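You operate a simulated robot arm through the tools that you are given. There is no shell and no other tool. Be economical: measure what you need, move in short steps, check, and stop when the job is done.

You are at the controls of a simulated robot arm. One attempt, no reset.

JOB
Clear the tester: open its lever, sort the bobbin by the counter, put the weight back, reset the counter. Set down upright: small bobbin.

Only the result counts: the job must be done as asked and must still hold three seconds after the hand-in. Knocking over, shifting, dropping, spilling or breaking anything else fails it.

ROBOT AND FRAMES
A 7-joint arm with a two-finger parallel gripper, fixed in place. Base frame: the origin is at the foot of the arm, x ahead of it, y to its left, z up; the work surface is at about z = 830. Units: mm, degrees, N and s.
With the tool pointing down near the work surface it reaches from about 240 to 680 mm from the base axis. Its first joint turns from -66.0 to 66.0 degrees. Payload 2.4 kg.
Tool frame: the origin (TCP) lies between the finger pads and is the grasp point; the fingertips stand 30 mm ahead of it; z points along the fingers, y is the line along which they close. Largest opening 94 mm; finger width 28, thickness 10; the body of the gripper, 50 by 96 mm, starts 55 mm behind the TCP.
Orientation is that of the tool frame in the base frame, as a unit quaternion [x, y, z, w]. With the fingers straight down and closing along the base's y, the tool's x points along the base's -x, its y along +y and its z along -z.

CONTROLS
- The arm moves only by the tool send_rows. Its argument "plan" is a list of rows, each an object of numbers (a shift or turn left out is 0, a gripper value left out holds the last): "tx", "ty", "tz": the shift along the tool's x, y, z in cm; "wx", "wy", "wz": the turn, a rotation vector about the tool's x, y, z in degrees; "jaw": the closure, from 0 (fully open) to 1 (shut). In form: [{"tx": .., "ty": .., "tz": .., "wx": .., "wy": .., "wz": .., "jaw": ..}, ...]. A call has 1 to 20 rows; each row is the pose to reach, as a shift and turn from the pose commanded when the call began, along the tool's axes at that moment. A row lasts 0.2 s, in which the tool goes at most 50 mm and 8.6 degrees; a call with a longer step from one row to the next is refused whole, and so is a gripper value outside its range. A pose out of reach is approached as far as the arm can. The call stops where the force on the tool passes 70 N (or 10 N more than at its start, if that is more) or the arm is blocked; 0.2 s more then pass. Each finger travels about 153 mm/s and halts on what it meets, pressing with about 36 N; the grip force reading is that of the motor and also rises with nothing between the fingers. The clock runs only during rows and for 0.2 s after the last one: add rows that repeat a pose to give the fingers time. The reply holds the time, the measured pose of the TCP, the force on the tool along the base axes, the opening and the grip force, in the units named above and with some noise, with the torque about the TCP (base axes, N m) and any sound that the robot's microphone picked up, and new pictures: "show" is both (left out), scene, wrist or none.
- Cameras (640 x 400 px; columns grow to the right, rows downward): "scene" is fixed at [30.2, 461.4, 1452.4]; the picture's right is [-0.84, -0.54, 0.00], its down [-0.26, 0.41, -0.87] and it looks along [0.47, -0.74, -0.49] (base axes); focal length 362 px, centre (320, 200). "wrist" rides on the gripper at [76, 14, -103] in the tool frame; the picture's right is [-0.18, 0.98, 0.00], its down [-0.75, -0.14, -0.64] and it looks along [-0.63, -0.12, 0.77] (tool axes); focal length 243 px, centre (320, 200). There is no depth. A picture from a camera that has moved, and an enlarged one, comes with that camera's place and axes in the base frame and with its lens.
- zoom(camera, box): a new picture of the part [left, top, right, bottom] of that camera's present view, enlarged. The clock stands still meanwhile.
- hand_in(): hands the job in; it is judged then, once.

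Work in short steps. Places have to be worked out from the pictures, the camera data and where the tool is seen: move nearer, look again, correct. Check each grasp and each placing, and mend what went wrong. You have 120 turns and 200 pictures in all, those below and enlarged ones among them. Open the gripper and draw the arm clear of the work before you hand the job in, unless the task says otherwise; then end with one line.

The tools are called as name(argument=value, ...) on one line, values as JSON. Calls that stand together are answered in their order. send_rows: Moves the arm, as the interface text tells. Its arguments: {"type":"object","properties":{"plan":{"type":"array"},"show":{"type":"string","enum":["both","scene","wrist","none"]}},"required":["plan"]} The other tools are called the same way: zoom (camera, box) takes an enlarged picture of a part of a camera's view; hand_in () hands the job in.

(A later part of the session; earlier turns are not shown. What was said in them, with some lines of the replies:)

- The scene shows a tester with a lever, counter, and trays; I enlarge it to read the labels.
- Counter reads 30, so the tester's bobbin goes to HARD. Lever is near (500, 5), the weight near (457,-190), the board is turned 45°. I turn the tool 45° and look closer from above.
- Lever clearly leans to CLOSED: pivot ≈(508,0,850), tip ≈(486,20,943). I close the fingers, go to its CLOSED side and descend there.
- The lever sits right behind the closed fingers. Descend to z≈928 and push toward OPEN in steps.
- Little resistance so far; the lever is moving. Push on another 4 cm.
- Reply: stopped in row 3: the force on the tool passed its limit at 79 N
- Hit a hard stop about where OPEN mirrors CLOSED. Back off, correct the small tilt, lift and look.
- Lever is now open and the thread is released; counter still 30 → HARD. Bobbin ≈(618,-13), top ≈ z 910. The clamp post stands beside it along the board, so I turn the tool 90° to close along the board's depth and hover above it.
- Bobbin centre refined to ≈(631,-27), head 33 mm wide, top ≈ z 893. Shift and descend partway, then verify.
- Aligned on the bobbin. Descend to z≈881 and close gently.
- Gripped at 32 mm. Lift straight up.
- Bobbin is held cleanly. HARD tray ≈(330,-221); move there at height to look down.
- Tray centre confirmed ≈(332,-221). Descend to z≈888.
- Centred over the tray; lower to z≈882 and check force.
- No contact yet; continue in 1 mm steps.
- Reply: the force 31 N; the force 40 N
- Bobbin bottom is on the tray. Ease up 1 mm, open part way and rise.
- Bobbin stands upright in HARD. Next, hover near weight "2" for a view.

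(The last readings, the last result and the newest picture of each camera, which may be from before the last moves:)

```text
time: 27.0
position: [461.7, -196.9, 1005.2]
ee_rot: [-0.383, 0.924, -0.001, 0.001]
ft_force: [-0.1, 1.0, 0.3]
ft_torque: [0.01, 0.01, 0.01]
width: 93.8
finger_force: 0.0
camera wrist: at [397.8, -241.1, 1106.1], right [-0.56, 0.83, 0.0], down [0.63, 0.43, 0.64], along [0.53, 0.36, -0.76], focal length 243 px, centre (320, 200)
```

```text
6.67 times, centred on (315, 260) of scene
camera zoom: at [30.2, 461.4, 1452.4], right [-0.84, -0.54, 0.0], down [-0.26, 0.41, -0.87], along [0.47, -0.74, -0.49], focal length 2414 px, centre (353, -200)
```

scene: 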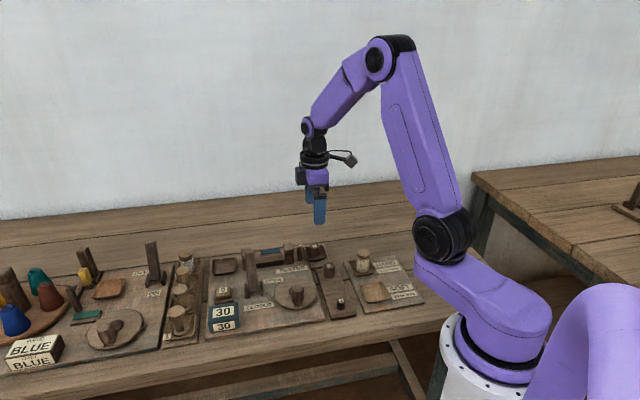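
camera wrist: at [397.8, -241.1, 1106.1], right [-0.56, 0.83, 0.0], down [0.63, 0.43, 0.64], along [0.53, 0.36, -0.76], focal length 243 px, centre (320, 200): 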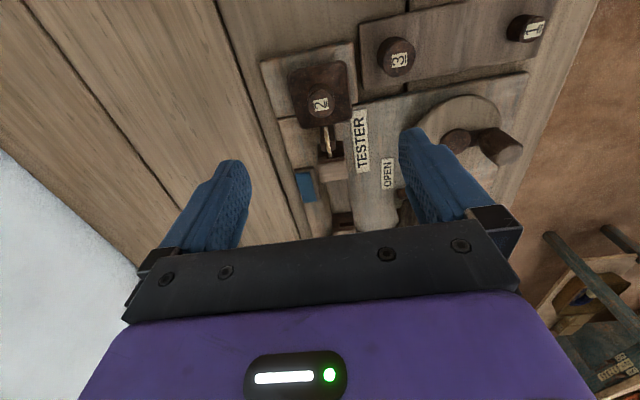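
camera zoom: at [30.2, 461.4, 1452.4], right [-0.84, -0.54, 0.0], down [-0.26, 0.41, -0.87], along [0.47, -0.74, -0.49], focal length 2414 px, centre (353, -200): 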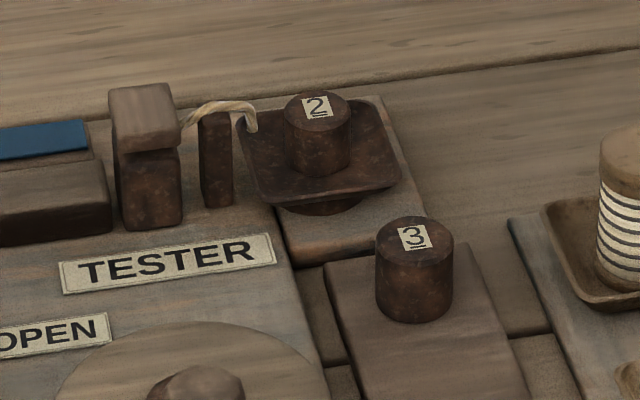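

Weight: Ø≈26 mm, at ≈(462,-197), top ≈ z 872. Descend to TCP z≈887 so tips stay above the pan rim, and check before closing.

send_rows(plan=[{"tz": 4}, {"tz": 8}, {"tz": 10.5}, {"tz": 11.8}, {"tz": 11.8}])

zoom(camera="scene", box=[275, 220, 355, 280])

zoom(camera="wrist", box=[160, 80, 480, 260])

```text
time: 28.2
position: [462.1, -195.8, 884.5]
ee_rot: [-0.382, 0.924, -0.002, 0.003]
ft_force: [-0.5, -0.6, -1.0]
ft_torque: [-0.01, -0.01, -0.02]
width: 94.0
finger_force: 0.0
camera wrist: at [398.4, -241.1, 987.7], right [-0.56, 0.83, 0.0], down [0.63, 0.43, 0.64], along [0.53, 0.36, -0.76], focal length 243 px, centre (320, 200)
```

scene: 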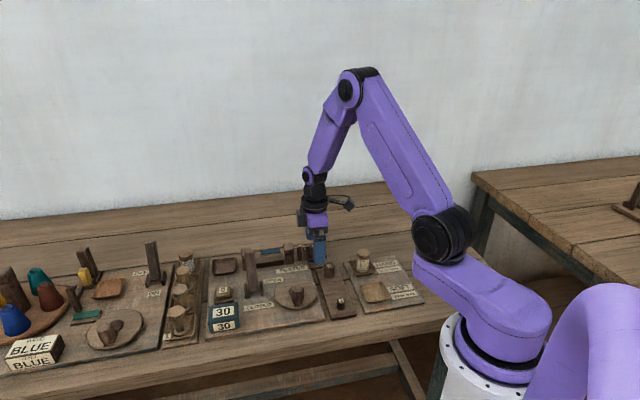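
wrist: 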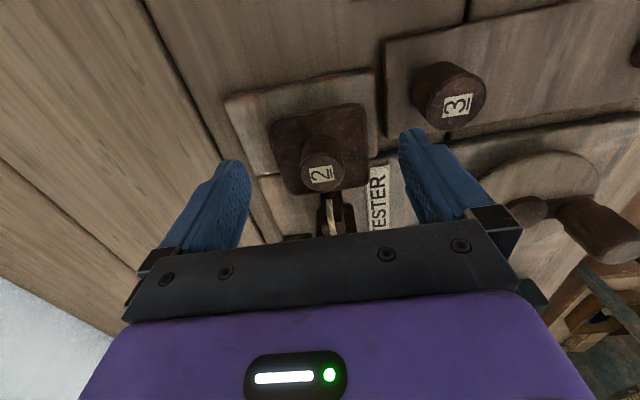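

```text
6.67 times, centred on (315, 250) of scene
camera zoom: at [30.2, 461.4, 1452.4], right [-0.84, -0.54, 0.0], down [-0.26, 0.41, -0.87], along [0.47, -0.74, -0.49], focal length 2414 px, centre (353, -133)
```

zoom: 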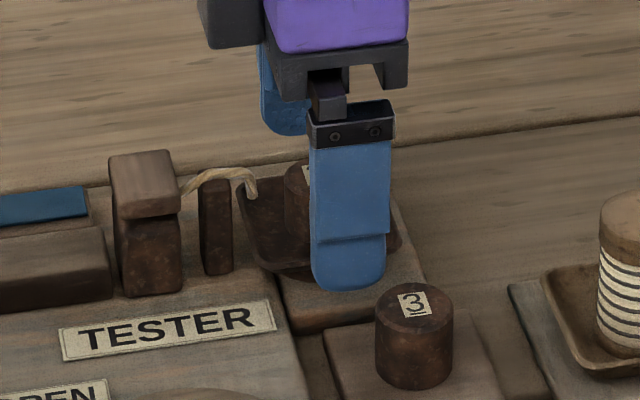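

```text
2.00 times, centred on (320, 170) of wrist
camera zoom: at [398.4, -241.1, 987.7], right [-0.56, 0.83, 0.0], down [0.63, 0.43, 0.64], along [0.53, 0.36, -0.76], focal length 485 px, centre (320, 260)
```

zoom: 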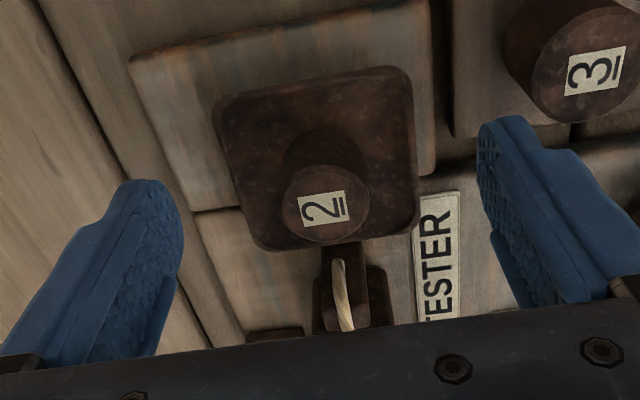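

Aligned. Close partway (just outside the pan rim) to compare tip height with the rim.

send_rows(plan=[{"tz": -0.1, "jaw": 0.2}, {"tz": -0.1, "jaw": 0.25}, {"tz": -0.1, "jaw": 0.25}], show="none")

zoom(camera="scene", box=[295, 235, 345, 275])

zoom(camera="wrist", box=[220, 100, 420, 220])

```text
time: 29.0
position: [461.2, -195.3, 886.7]
ee_rot: [-0.382, 0.924, -0.002, 0.002]
ft_force: [0.4, 0.9, 0.7]
ft_torque: [0.04, -0.03, -0.02]
width: 70.5
finger_force: 0.1
```

```text
10.00 times, centred on (320, 255) of scene
camera zoom: at [30.2, 461.4, 1452.4], right [-0.84, -0.54, 0.0], down [-0.26, 0.41, -0.87], along [0.47, -0.74, -0.49], focal length 3621 px, centre (320, -350)
```

zoom: 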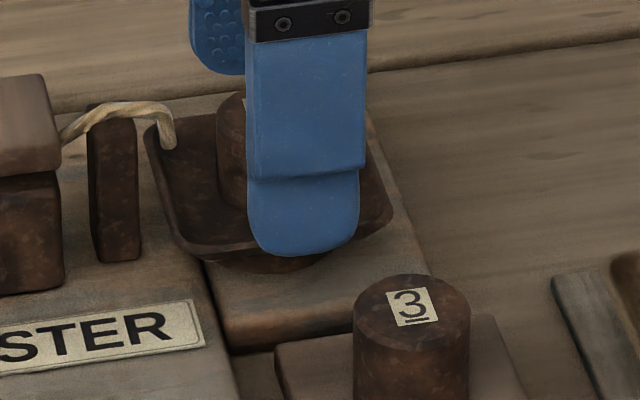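

```text
3.20 times, centred on (320, 160) of wrist
camera zoom: at [398.3, -241.2, 988.7], right [-0.56, 0.83, 0.0], down [0.63, 0.43, 0.64], along [0.53, 0.36, -0.76], focal length 776 px, centre (320, 328)
```

zoom: 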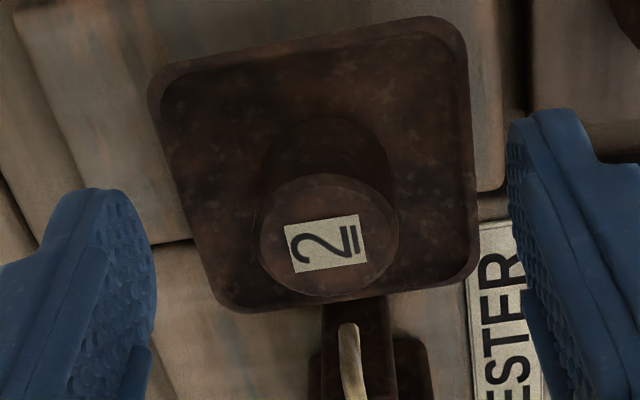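

Tips are ~4 mm above the rim. Close on the weight.

send_rows(plan=[{"tz": 0.1, "jaw": 0.5}, {"tz": 0.1, "jaw": 0.7}, {"tz": 0.1, "jaw": 1}, {"tz": 0.1, "jaw": 1}])

zoom(camera="scene", box=[295, 235, 345, 275])

```text
time: 30.0
position: [461.8, -196.6, 884.7]
ee_rot: [-0.381, 0.924, -0.002, 0.002]
ft_force: [-0.1, 0.3, 0.4]
ft_torque: [0.0, -0.03, 0.01]
width: 25.9
finger_force: 35.9
camera wrist: at [398.4, -241.4, 987.7], right [-0.56, 0.83, 0.0], down [0.63, 0.43, 0.64], along [0.53, 0.36, -0.76], focal length 243 px, centre (320, 200)
```

scene: 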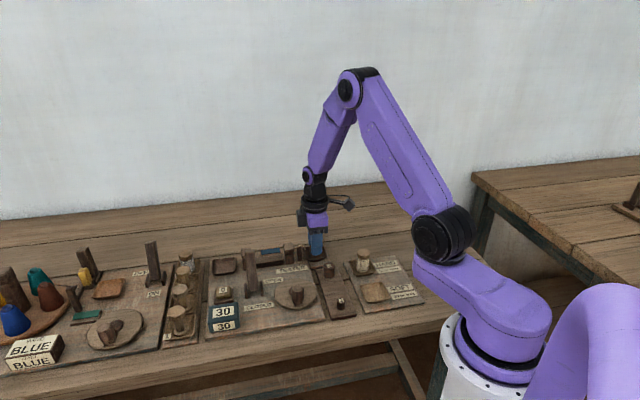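
wrist: 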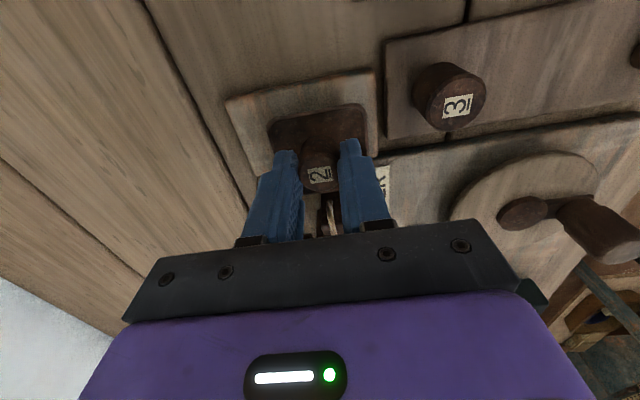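

```text
10.00 times, centred on (320, 255) of scene
camera zoom: at [30.2, 461.4, 1452.4], right [-0.84, -0.54, 0.0], down [-0.26, 0.41, -0.87], along [0.47, -0.74, -0.49], focal length 3621 px, centre (320, -350)
```

zoom: 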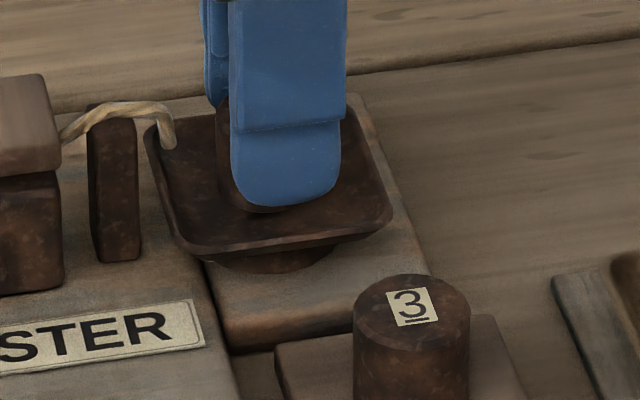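

Weight gripped at 26 mm. Lift straight up to about z 985.

send_rows(plan=[{"tz": -1}, {"tz": -3}, {"tz": -6}, {"tz": -10}, {"tz": -10}])

zoom(camera="scene", box=[270, 200, 370, 280])

zoom(camera="wrist", box=[280, 0, 600, 200])

```text
time: 31.2
position: [463.8, -195.2, 985.8]
ee_rot: [-0.382, 0.924, -0.001, 0.002]
ft_force: [0.4, -0.1, -1.0]
ft_torque: [-0.02, -0.01, 0.03]
width: 25.8
finger_force: 35.6
camera wrist: at [399.4, -241.2, 1088.0], right [-0.56, 0.83, 0.0], down [0.63, 0.43, 0.64], along [0.53, 0.36, -0.76], focal length 243 px, centre (320, 200)
```

scene: 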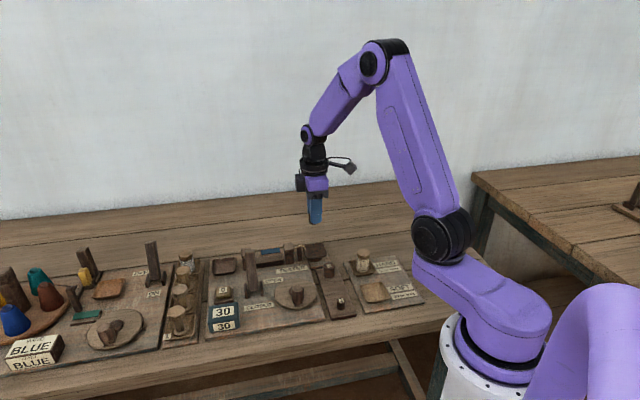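
wrist: 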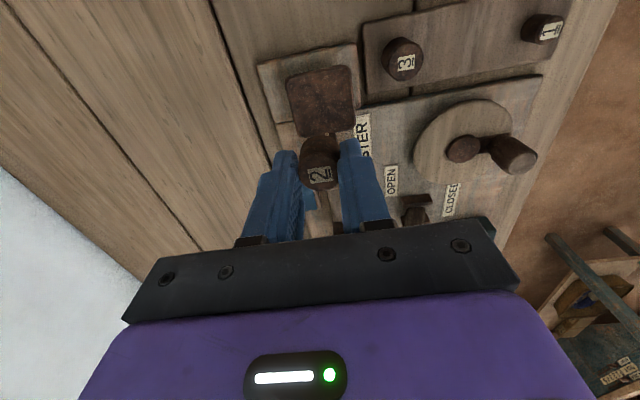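

```text
5.00 times, centred on (320, 240) of scene
camera zoom: at [30.2, 461.3, 1452.4], right [-0.84, -0.54, 0.0], down [-0.26, 0.41, -0.87], along [0.47, -0.74, -0.49], focal length 1811 px, centre (320, 0)
```

zoom: 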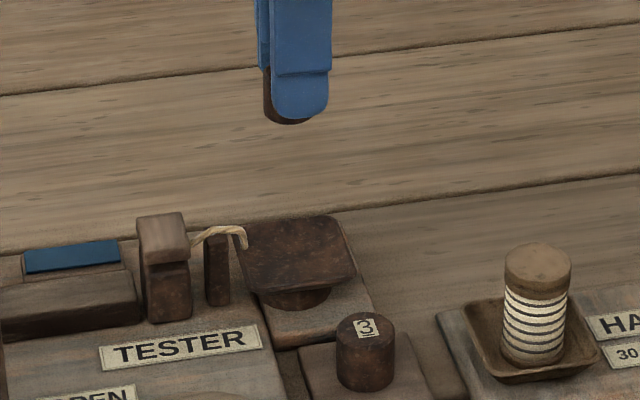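

```text
2.00 times, centred on (440, 100) of wrist
camera zoom: at [399.4, -241.2, 1088.0], right [-0.56, 0.83, 0.0], down [0.63, 0.43, 0.64], along [0.53, 0.36, -0.76], focal length 485 px, centre (80, 400)
```

zoom: 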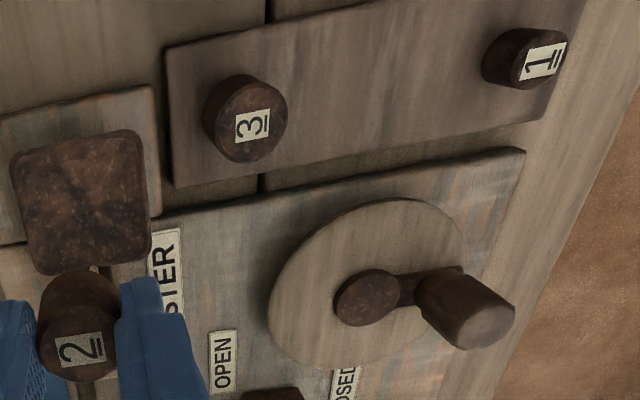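

Weight is lifted; the pan stayed put. Weights 3 ≈(394,-156) and 1 ≈(315,-79), so slot 2 midway ≈(354.5,-117.5). Move above it at z≈950 and look.

send_rows(plan=[{"tx": 0.6, "ty": 3.5}, {"tx": 1.2, "ty": 7.5}, {"tx": 1.8, "ty": 11}, {"tx": 2.2, "ty": 13.2}, {"tx": 2.2, "ty": 13.2, "tz": 3.5}, {"tx": 2.2, "ty": 13.2, "tz": 3.5}])

zoom(camera="wrist", box=[160, 20, 480, 220])

zoom(camera="scene", box=[290, 220, 390, 320])

```text
time: 32.6
position: [352.7, -118.6, 949.2]
ee_rot: [-0.382, 0.924, -0.001, 0.003]
ft_force: [0.6, 0.3, -1.7]
ft_torque: [-0.01, -0.03, -0.02]
width: 25.6
finger_force: 36.1
camera wrist: at [289.2, -164.0, 1051.2], right [-0.56, 0.83, 0.0], down [0.63, 0.43, 0.64], along [0.53, 0.36, -0.76], focal length 243 px, centre (320, 200)
```

scene: 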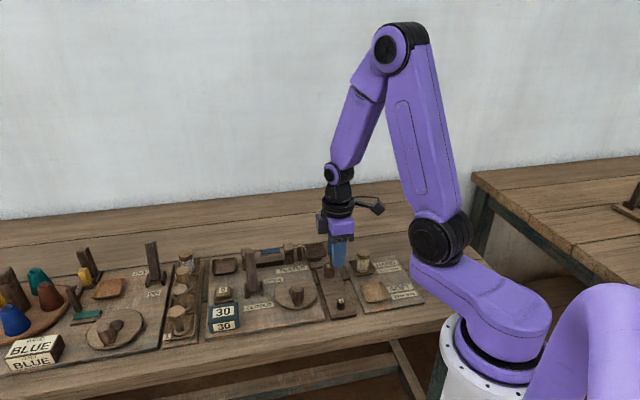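
wrist: 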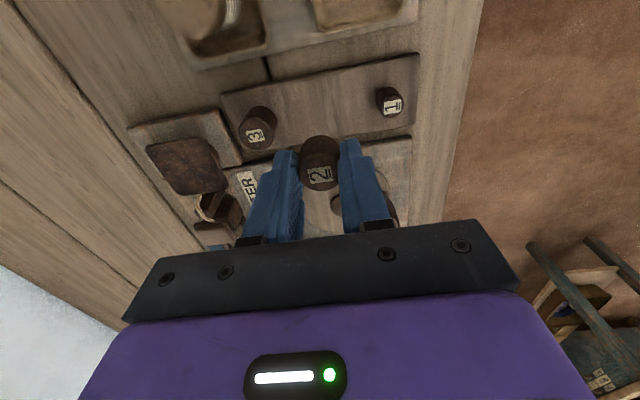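

```text
2.00 times, centred on (320, 120) of wrist
camera zoom: at [289.2, -164.0, 1051.2], right [-0.56, 0.83, 0.0], down [0.63, 0.43, 0.64], along [0.53, 0.36, -0.76], focal length 485 px, centre (320, 360)
```

zoom: 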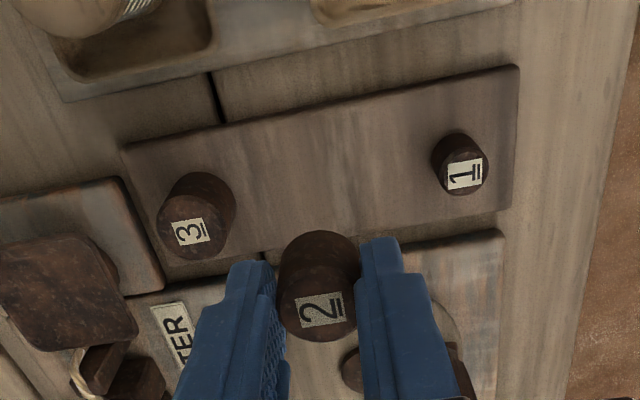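

```text
4.00 times, centred on (340, 270) of scene
camera zoom: at [30.2, 461.4, 1452.4], right [-0.84, -0.54, 0.0], down [-0.26, 0.41, -0.87], along [0.47, -0.74, -0.49], focal length 1448 px, centre (240, -80)
```

zoom: 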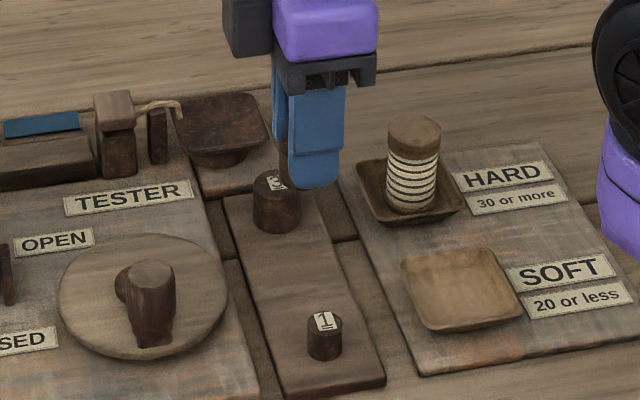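

Position agrees with the rack centre within ~3 mm; shift 2 mm and descend to z≈888, then inch down.

send_rows(plan=[{"tx": 0.2, "tz": 2.5}, {"tx": 0.2, "tz": 5}, {"tx": 0.2, "tz": 6.1}, {"tx": 0.2, "tz": 6.1}], show="none")

zoom(camera="wrist", box=[200, 60, 440, 210])

zoom(camera="scene", box=[300, 250, 370, 320])

```text
time: 33.6
position: [352.6, -119.3, 887.9]
ee_rot: [-0.382, 0.924, -0.001, 0.002]
ft_force: [0.4, 0.2, -1.1]
ft_torque: [0.0, -0.01, 0.0]
width: 25.6
finger_force: 36.7
```

```text
2.67 times, centred on (320, 135) of wrist
camera zoom: at [288.4, -165.0, 990.4], right [-0.56, 0.83, 0.0], down [0.63, 0.43, 0.64], along [0.53, 0.36, -0.76], focal length 647 px, centre (320, 373)
```

zoom: 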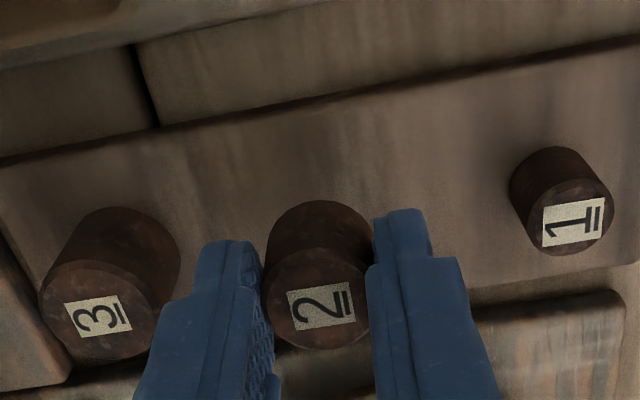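

```text
5.71 times, centred on (335, 285) of scene
camera zoom: at [30.2, 461.3, 1452.4], right [-0.84, -0.54, 0.0], down [-0.26, 0.41, -0.87], along [0.47, -0.74, -0.49], focal length 2069 px, centre (234, -286)
```

zoom: 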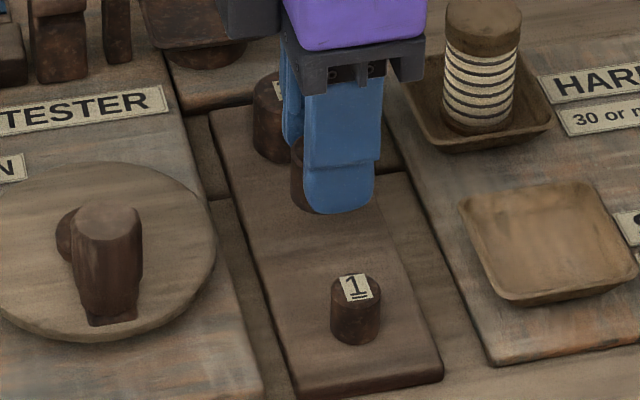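

Collinear with 1 and 3 once landed. Inch down watching force.

send_rows(plan=[{"tz": 0.3}, {"tz": 0.6}, {"tz": 0.6}], show="none")

send_rows(plan=[{"tz": 0.1}, {"tz": 0.1}], show="none")

send_rows(plan=[{"tz": 0.1}, {"tz": 0.1}], show="none")

send_rows(plan=[{"tz": 0.1}, {"tz": 0.1}], show="none")

```text
time: 34.4
position: [353.3, -120.0, 882.3]
ee_rot: [-0.382, 0.924, -0.001, 0.001]
ft_force: [0.2, 0.3, -1.0]
ft_torque: [-0.03, -0.01, -0.01]
width: 25.7
finger_force: 35.7
```

```text
time: 35.0
position: [354.1, -119.7, 881.0]
ee_rot: [-0.382, 0.924, -0.002, 0.002]
ft_force: [0.2, 0.0, -1.1]
ft_torque: [0.04, 0.01, 0.03]
width: 25.5
finger_force: 36.4
```

```text
time: 35.6
position: [351.0, -119.4, 880.8]
ee_rot: [-0.382, 0.924, -0.001, 0.002]
ft_force: [-0.1, -1.0, -0.9]
ft_torque: [0.02, 0.03, 0.0]
width: 25.6
finger_force: 35.4
```

```text
time: 36.2
position: [354.0, -118.9, 880.1]
ee_rot: [-0.383, 0.924, -0.001, 0.002]
ft_force: [-0.8, -0.2, -1.0]
ft_torque: [-0.04, 0.0, 0.02]
width: 25.5
finger_force: 36.1
```

zoom(camera="scene", box=[315, 255, 355, 295])

send_rows(plan=[{"tz": 0.1}, {"tz": 0.1}], show="none")

send_rows(plan=[{"tz": 0.1}, {"tz": 0.1}], show="none")

```text
10.00 times, centred on (335, 275) of scene
camera zoom: at [30.2, 461.3, 1452.4], right [-0.84, -0.54, 0.0], down [-0.26, 0.41, -0.87], along [0.47, -0.74, -0.49], focal length 3621 px, centre (170, -550)
```

zoom: 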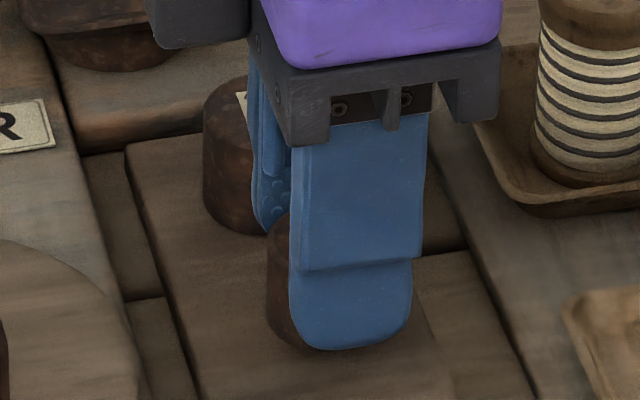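

```text
time: 36.8
position: [352.7, -120.4, 878.1]
ee_rot: [-0.381, 0.925, -0.001, 0.001]
ft_force: [0.4, -0.3, -0.6]
ft_torque: [-0.01, 0.02, -0.03]
width: 25.4
finger_force: 35.6
```

```text
time: 37.4
position: [353.2, -120.3, 877.3]
ee_rot: [-0.382, 0.924, -0.002, 0.002]
ft_force: [-0.1, 0.9, -0.5]
ft_torque: [-0.02, 0.01, 0.02]
width: 25.6
finger_force: 35.9
```

send_rows(plan=[{"tz": 0.1}, {"tz": 0.1}], show="none")

send_rows(plan=[{"tz": 0.1}, {"tz": 0.1}], show="none")

send_rows(plan=[{"tz": 0.07}, {"tz": 0.07}], show="none")

zoom(camera="scene", box=[315, 255, 355, 295])

```text
time: 38.0
position: [352.6, -120.5, 877.2]
ee_rot: [-0.382, 0.924, -0.002, 0.001]
ft_force: [-0.7, 0.5, -1.2]
ft_torque: [0.03, -0.02, 0.03]
width: 25.5
finger_force: 35.8
```

```text
time: 38.6
position: [354.1, -120.1, 875.0]
ee_rot: [-0.383, 0.924, -0.001, 0.002]
ft_force: [0.6, -0.5, 0.0]
ft_torque: [0.03, 0.01, 0.01]
width: 25.7
finger_force: 35.9
```

```text
time: 39.2
position: [353.2, -120.0, 874.8]
ee_rot: [-0.381, 0.924, -0.002, 0.002]
ft_force: [1.6, -0.4, -1.0]
ft_torque: [-0.02, -0.01, -0.01]
width: 25.5
finger_force: 35.9
```

```text
10.00 times, centred on (335, 275) of scene
camera zoom: at [30.2, 461.3, 1452.4], right [-0.84, -0.54, 0.0], down [-0.26, 0.41, -0.87], along [0.47, -0.74, -0.49], focal length 3621 px, centre (170, -550)
```

zoom: 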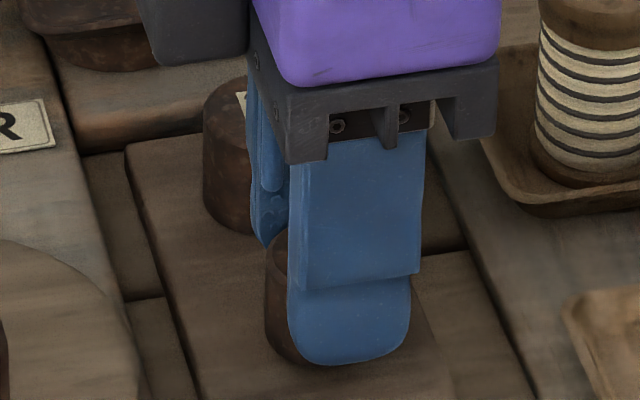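

send_rows(plan=[{"tz": 0.1}, {"tz": 0.1}], show="none")

send_rows(plan=[{"tz": 0.1}, {"tz": 0.1}], show="none")

send_rows(plan=[{"tz": 0.1}, {"tz": 0.1}], show="none")

zoom(camera="wrist", box=[200, 60, 440, 210])

```text
time: 39.8
position: [353.0, -121.3, 873.6]
ee_rot: [-0.382, 0.924, -0.001, 0.002]
ft_force: [-0.2, 0.7, -1.7]
ft_torque: [0.0, -0.01, 0.0]
width: 25.6
finger_force: 36.2
```

```text
time: 40.4
position: [353.1, -119.5, 872.4]
ee_rot: [-0.382, 0.924, -0.001, 0.001]
ft_force: [-0.3, -0.5, -1.5]
ft_torque: [0.02, 0.01, 0.01]
width: 25.7
finger_force: 36.0
```

```text
time: 41.0
position: [353.5, -119.1, 871.0]
ee_rot: [-0.382, 0.924, -0.002, 0.002]
ft_force: [-1.2, 0.6, -0.4]
ft_torque: [0.0, -0.01, 0.01]
width: 25.4
finger_force: 35.9
```

```text
2.67 times, centred on (320, 135) of wrist
camera zoom: at [289.0, -165.1, 974.5], right [-0.56, 0.83, 0.0], down [0.63, 0.43, 0.64], along [0.53, 0.36, -0.76], focal length 647 px, centre (320, 373)
```

zoom: 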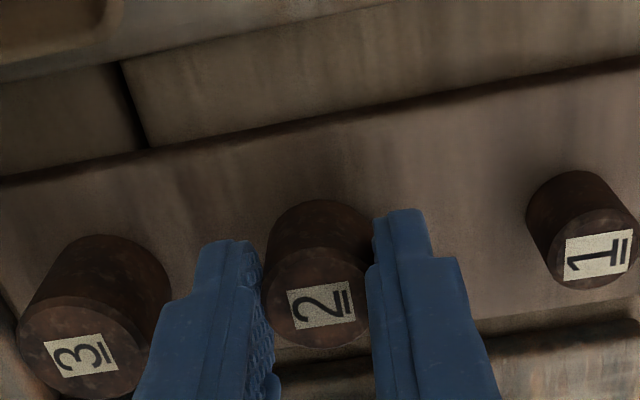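

send_rows(plan=[{"tz": 0.1}, {"tz": 0.1}], show="none")

send_rows(plan=[{"tz": 0.1}, {"tz": 0.1}], show="none")

zoom(camera="scene", box=[315, 255, 355, 295])

```text
time: 41.6
position: [353.1, -120.3, 870.3]
ee_rot: [-0.382, 0.924, -0.002, 0.002]
ft_force: [0.7, 0.5, 0.1]
ft_torque: [0.01, -0.01, -0.01]
width: 25.7
finger_force: 36.2
```

```text
time: 42.2
position: [353.1, -118.9, 870.3]
ee_rot: [-0.382, 0.924, 0.0, 0.002]
ft_force: [-1.4, -0.7, 6.2]
ft_torque: [0.07, 0.05, 0.04]
width: 25.6
finger_force: 36.4
```

```text
10.00 times, centred on (335, 275) of scene
camera zoom: at [30.1, 461.4, 1452.4], right [-0.84, -0.54, 0.0], down [-0.26, 0.41, -0.87], along [0.47, -0.74, -0.49], focal length 3621 px, centre (170, -550)
```

zoom: 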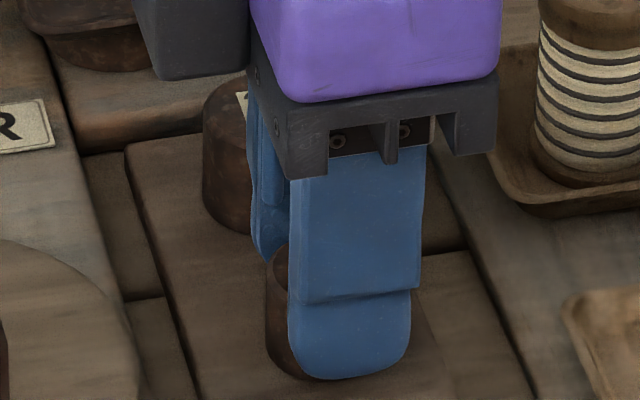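

Contact at 6 N. Open slightly (keeping clear of weight 3) and rise.

send_rows(plan=[{"tz": 0.0, "jaw": 0.65}, {"jaw": 0.6}, {"jaw": 0.6}, {"tz": -2}, {"tz": -5}, {"tz": -9}, {"tz": -13}, {"tz": -13}])

zoom(camera="scene", box=[280, 225, 420, 325])

zoom(camera="wrist", box=[160, 20, 480, 220])

```text
time: 44.0
position: [352.3, -119.4, 999.8]
ee_rot: [-0.382, 0.924, -0.001, 0.002]
ft_force: [0.2, -0.2, -0.2]
ft_torque: [0.04, 0.02, 0.04]
width: 37.7
finger_force: 0.0
camera wrist: at [288.2, -164.2, 1102.9], right [-0.56, 0.83, 0.0], down [0.63, 0.43, 0.64], along [0.53, 0.36, -0.77], focal length 243 px, centre (320, 200)
```

scene: 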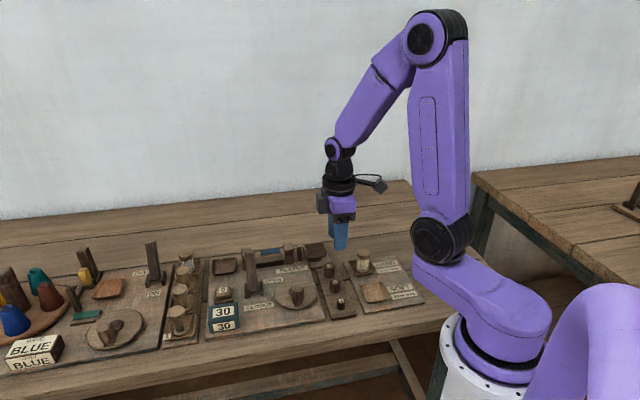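
wrist: 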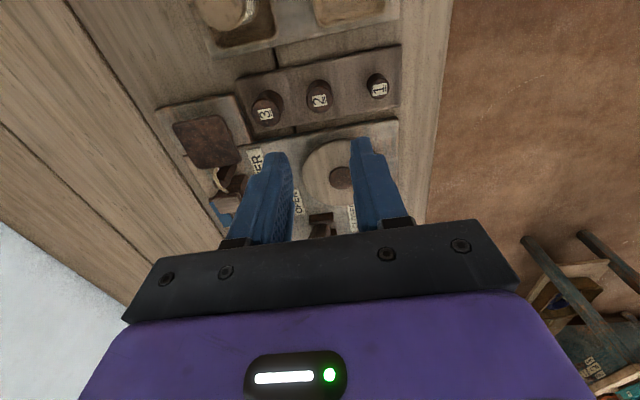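

```text
4.00 times, centred on (350, 275) of scene
camera zoom: at [30.2, 461.4, 1452.4], right [-0.84, -0.54, 0.0], down [-0.26, 0.41, -0.87], along [0.47, -0.74, -0.49], focal length 1448 px, centre (200, -100)
```

zoom: 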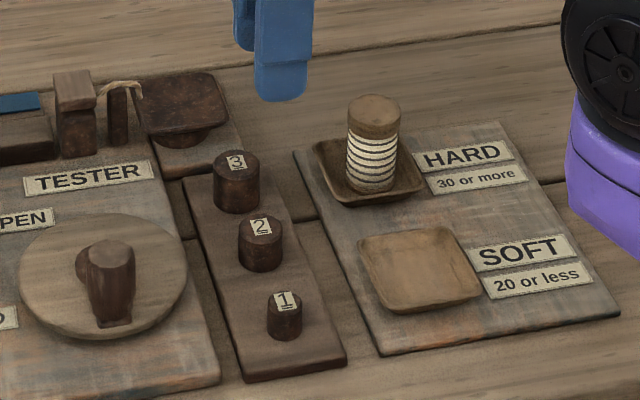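

```text
2.00 times, centred on (320, 120) of wrist
camera zoom: at [288.2, -164.2, 1102.9], right [-0.56, 0.83, 0.0], down [0.63, 0.43, 0.64], along [0.53, 0.36, -0.77], focal length 485 px, centre (320, 360)
```

zoom: 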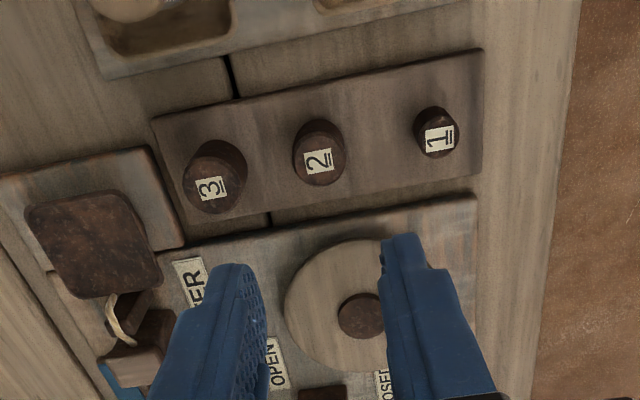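

Weight 2 sits upright in its slot. Last: the counter's 0 button at ≈(558,46.5), top ≈ z 858. Close the fingers and move above it, passing high.

send_rows(plan=[{"tz": -3, "jaw": 1}, {"tz": -4, "tx": -2, "ty": -0.2}, {"tz": -4, "tx": -6, "ty": -0.6}, {"tz": -4, "tx": -10, "ty": -1}, {"tz": -4, "tx": -14, "ty": -1.4}, {"tz": -4, "tx": -18, "ty": -1.9}, {"tz": -4, "tx": -22, "ty": -2.3}, {"tz": -4, "tx": -25, "ty": -2.7}, {"tz": -4, "tx": -26.3, "ty": -2.8}, {"tz": 0, "tx": -26.3, "ty": -2.8}, {"tz": 4, "tx": -26.3, "ty": -2.8}, {"tz": 6, "tx": -26.3, "ty": -2.8}, {"tz": 6, "tx": -26.3, "ty": -2.8}])

zoom(camera="scene", box=[190, 235, 290, 335])

zoom(camera="wrist", box=[200, 20, 440, 220])

```text
time: 46.8
position: [560.1, 46.8, 939.6]
ee_rot: [-0.383, 0.924, -0.001, 0.002]
ft_force: [0.3, 0.1, -0.6]
ft_torque: [-0.02, -0.01, 0.0]
width: 0.0
finger_force: 32.4
camera wrist: at [495.1, 1.7, 1043.1], right [-0.56, 0.83, 0.0], down [0.63, 0.43, 0.64], along [0.53, 0.36, -0.76], focal length 243 px, centre (320, 200)
```

scene: 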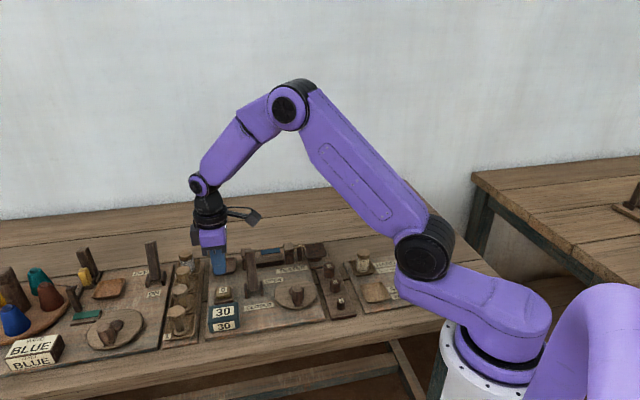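
wrist: 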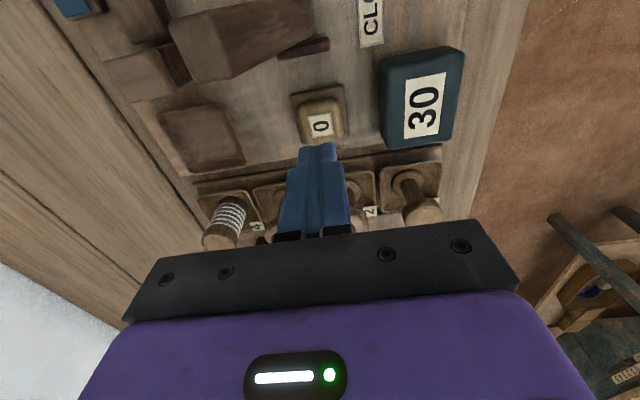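

```text
4.00 times, centred on (240, 285) of scene
camera zoom: at [30.2, 461.4, 1452.4], right [-0.84, -0.54, 0.0], down [-0.26, 0.41, -0.87], along [0.47, -0.74, -0.49], focal length 1448 px, centre (640, -140)
```

zoom: 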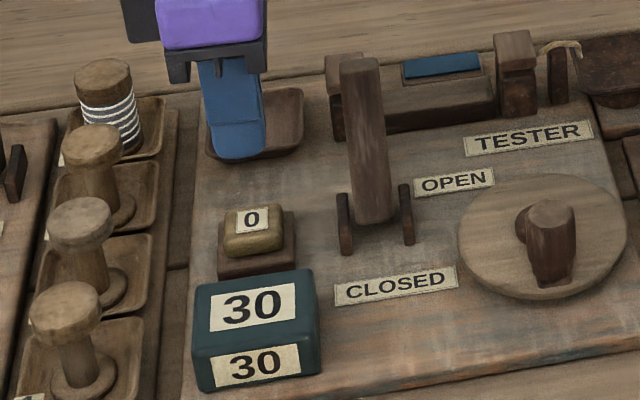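

```text
2.00 times, centred on (320, 120) of wrist
camera zoom: at [495.1, 1.7, 1043.1], right [-0.56, 0.83, 0.0], down [0.63, 0.43, 0.64], along [0.53, 0.36, -0.76], focal length 485 px, centre (320, 360)
```

zoom: 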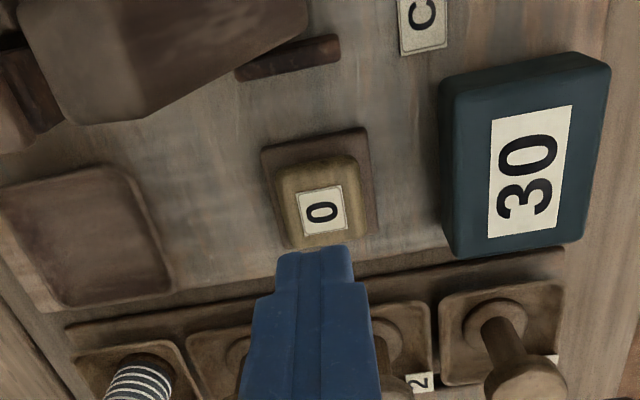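

Aligned over the button. Descend to just above, then press in small steps.

send_rows(plan=[{"tz": 2.5}, {"tz": 4.5}, {"tz": 4.9}, {"tz": 5.1}, {"tz": 5.3}, {"tz": 5.5}, {"tz": 5.7}])

zoom(camera="scene", box=[190, 255, 270, 335])

```text
time: 48.4
position: [559.2, 45.6, 884.0]
ee_rot: [-0.381, 0.924, -0.001, 0.001]
ft_force: [0.0, -0.2, 1.1]
ft_torque: [0.01, 0.04, 0.02]
width: 0.0
finger_force: 32.8
camera wrist: at [494.8, 1.1, 986.4], right [-0.56, 0.83, 0.0], down [0.63, 0.43, 0.64], along [0.53, 0.36, -0.76], focal length 243 px, centre (320, 200)
```

scene: 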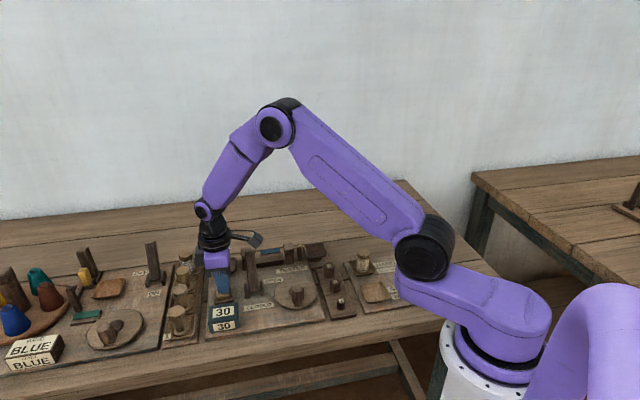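
wrist: 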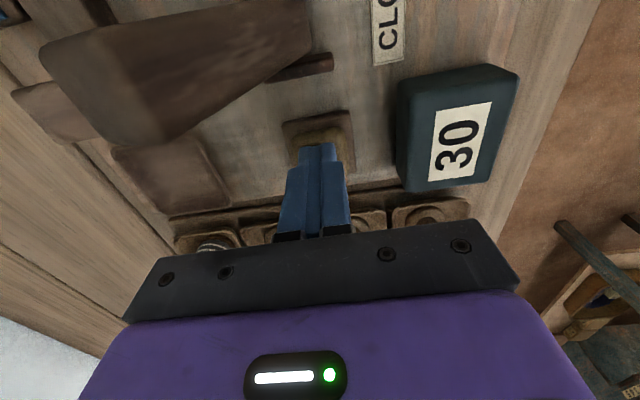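

```text
5.00 times, centred on (230, 295) of scene
camera zoom: at [30.2, 461.4, 1452.4], right [-0.84, -0.54, 0.0], down [-0.26, 0.41, -0.87], along [0.47, -0.74, -0.49], focal length 1811 px, centre (770, -275)
```

zoom: 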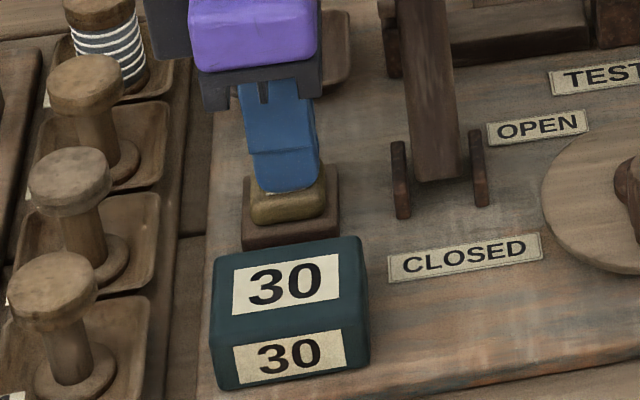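

Just about touching. Continue pressing in 1 mm steps.

send_rows(plan=[{"tz": 0.1}, {"tz": 0.2}, {"tz": 0.3}, {"tz": 0.4}, {"tz": 0.5}, {"tz": 0.5}], show="none")

zoom(camera="scene", box=[190, 255, 270, 335])

```text
time: 49.8
position: [558.1, 45.0, 878.3]
ee_rot: [-0.382, 0.924, -0.001, 0.001]
ft_force: [-3.2, 1.8, 6.5]
ft_torque: [0.0, 0.12, -0.05]
width: 0.0
finger_force: 32.7
heard: click
```

```text
5.00 times, centred on (230, 295) of scene
camera zoom: at [30.0, 461.4, 1452.4], right [-0.84, -0.54, 0.0], down [-0.26, 0.41, -0.87], along [0.47, -0.74, -0.49], focal length 1811 px, centre (770, -275)
```

zoom: 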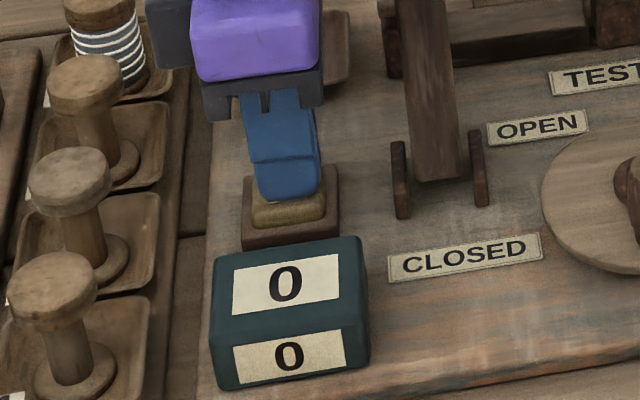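

A click, and the counter shows 0. Lift straight up, open, and look at everything.

send_rows(plan=[{"tz": -1}, {"tz": -4}, {"tz": -8}, {"tz": -12}, {"tz": -16}, {"tz": -18, "jaw": 0}, {"tz": -18}, {"tz": -18}])

zoom(camera="scene", box=[160, 230, 300, 340])

zoom(camera="scene", box=[280, 225, 420, 325])

```text
time: 51.6
position: [559.4, 45.9, 1059.3]
ee_rot: [-0.382, 0.924, -0.002, 0.001]
ft_force: [0.7, -0.9, 0.0]
ft_torque: [0.0, 0.0, 0.01]
width: 93.8
finger_force: 0.0
camera wrist: at [494.6, 0.8, 1161.7], right [-0.56, 0.83, 0.0], down [0.63, 0.43, 0.64], along [0.53, 0.36, -0.76], focal length 243 px, centre (320, 200)
```

scene: 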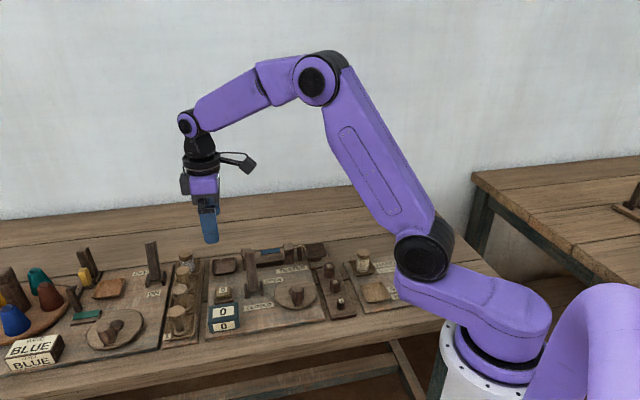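
wrist: 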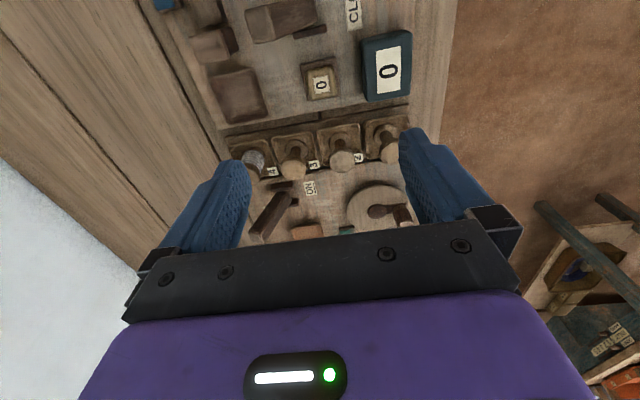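

```text
3.64 times, centred on (230, 285) of scene
camera zoom: at [30.2, 461.4, 1452.4], right [-0.84, -0.54, 0.0], down [-0.26, 0.41, -0.87], along [0.47, -0.74, -0.49], focal length 1317 px, centre (647, -109)
```

zoom: 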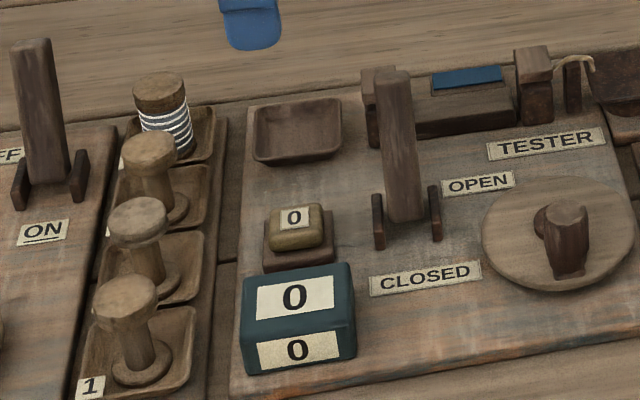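

```text
4.00 times, centred on (350, 275) of scene
camera zoom: at [30.2, 461.4, 1452.4], right [-0.84, -0.54, 0.0], down [-0.26, 0.41, -0.87], along [0.47, -0.74, -0.49], focal length 1448 px, centre (200, -100)
```

zoom: 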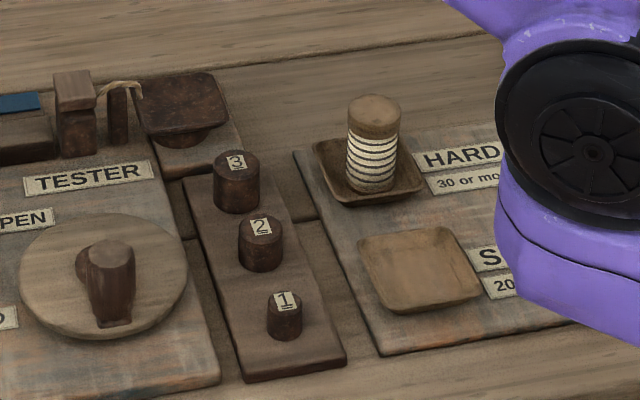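

The lever is open, the bobbin is upright in HARD, weight 2 is back in its slot, the counter reads 0, and the arm is clear and open. Handing in.

hand_in()

```text
The job is handed in.
```

The tester is cleared: its lever is open, the small bobbin stands upright in the HARD tray (the counter read 30), weight 2 is back between 1 and 3, and the counter is reset to 0.
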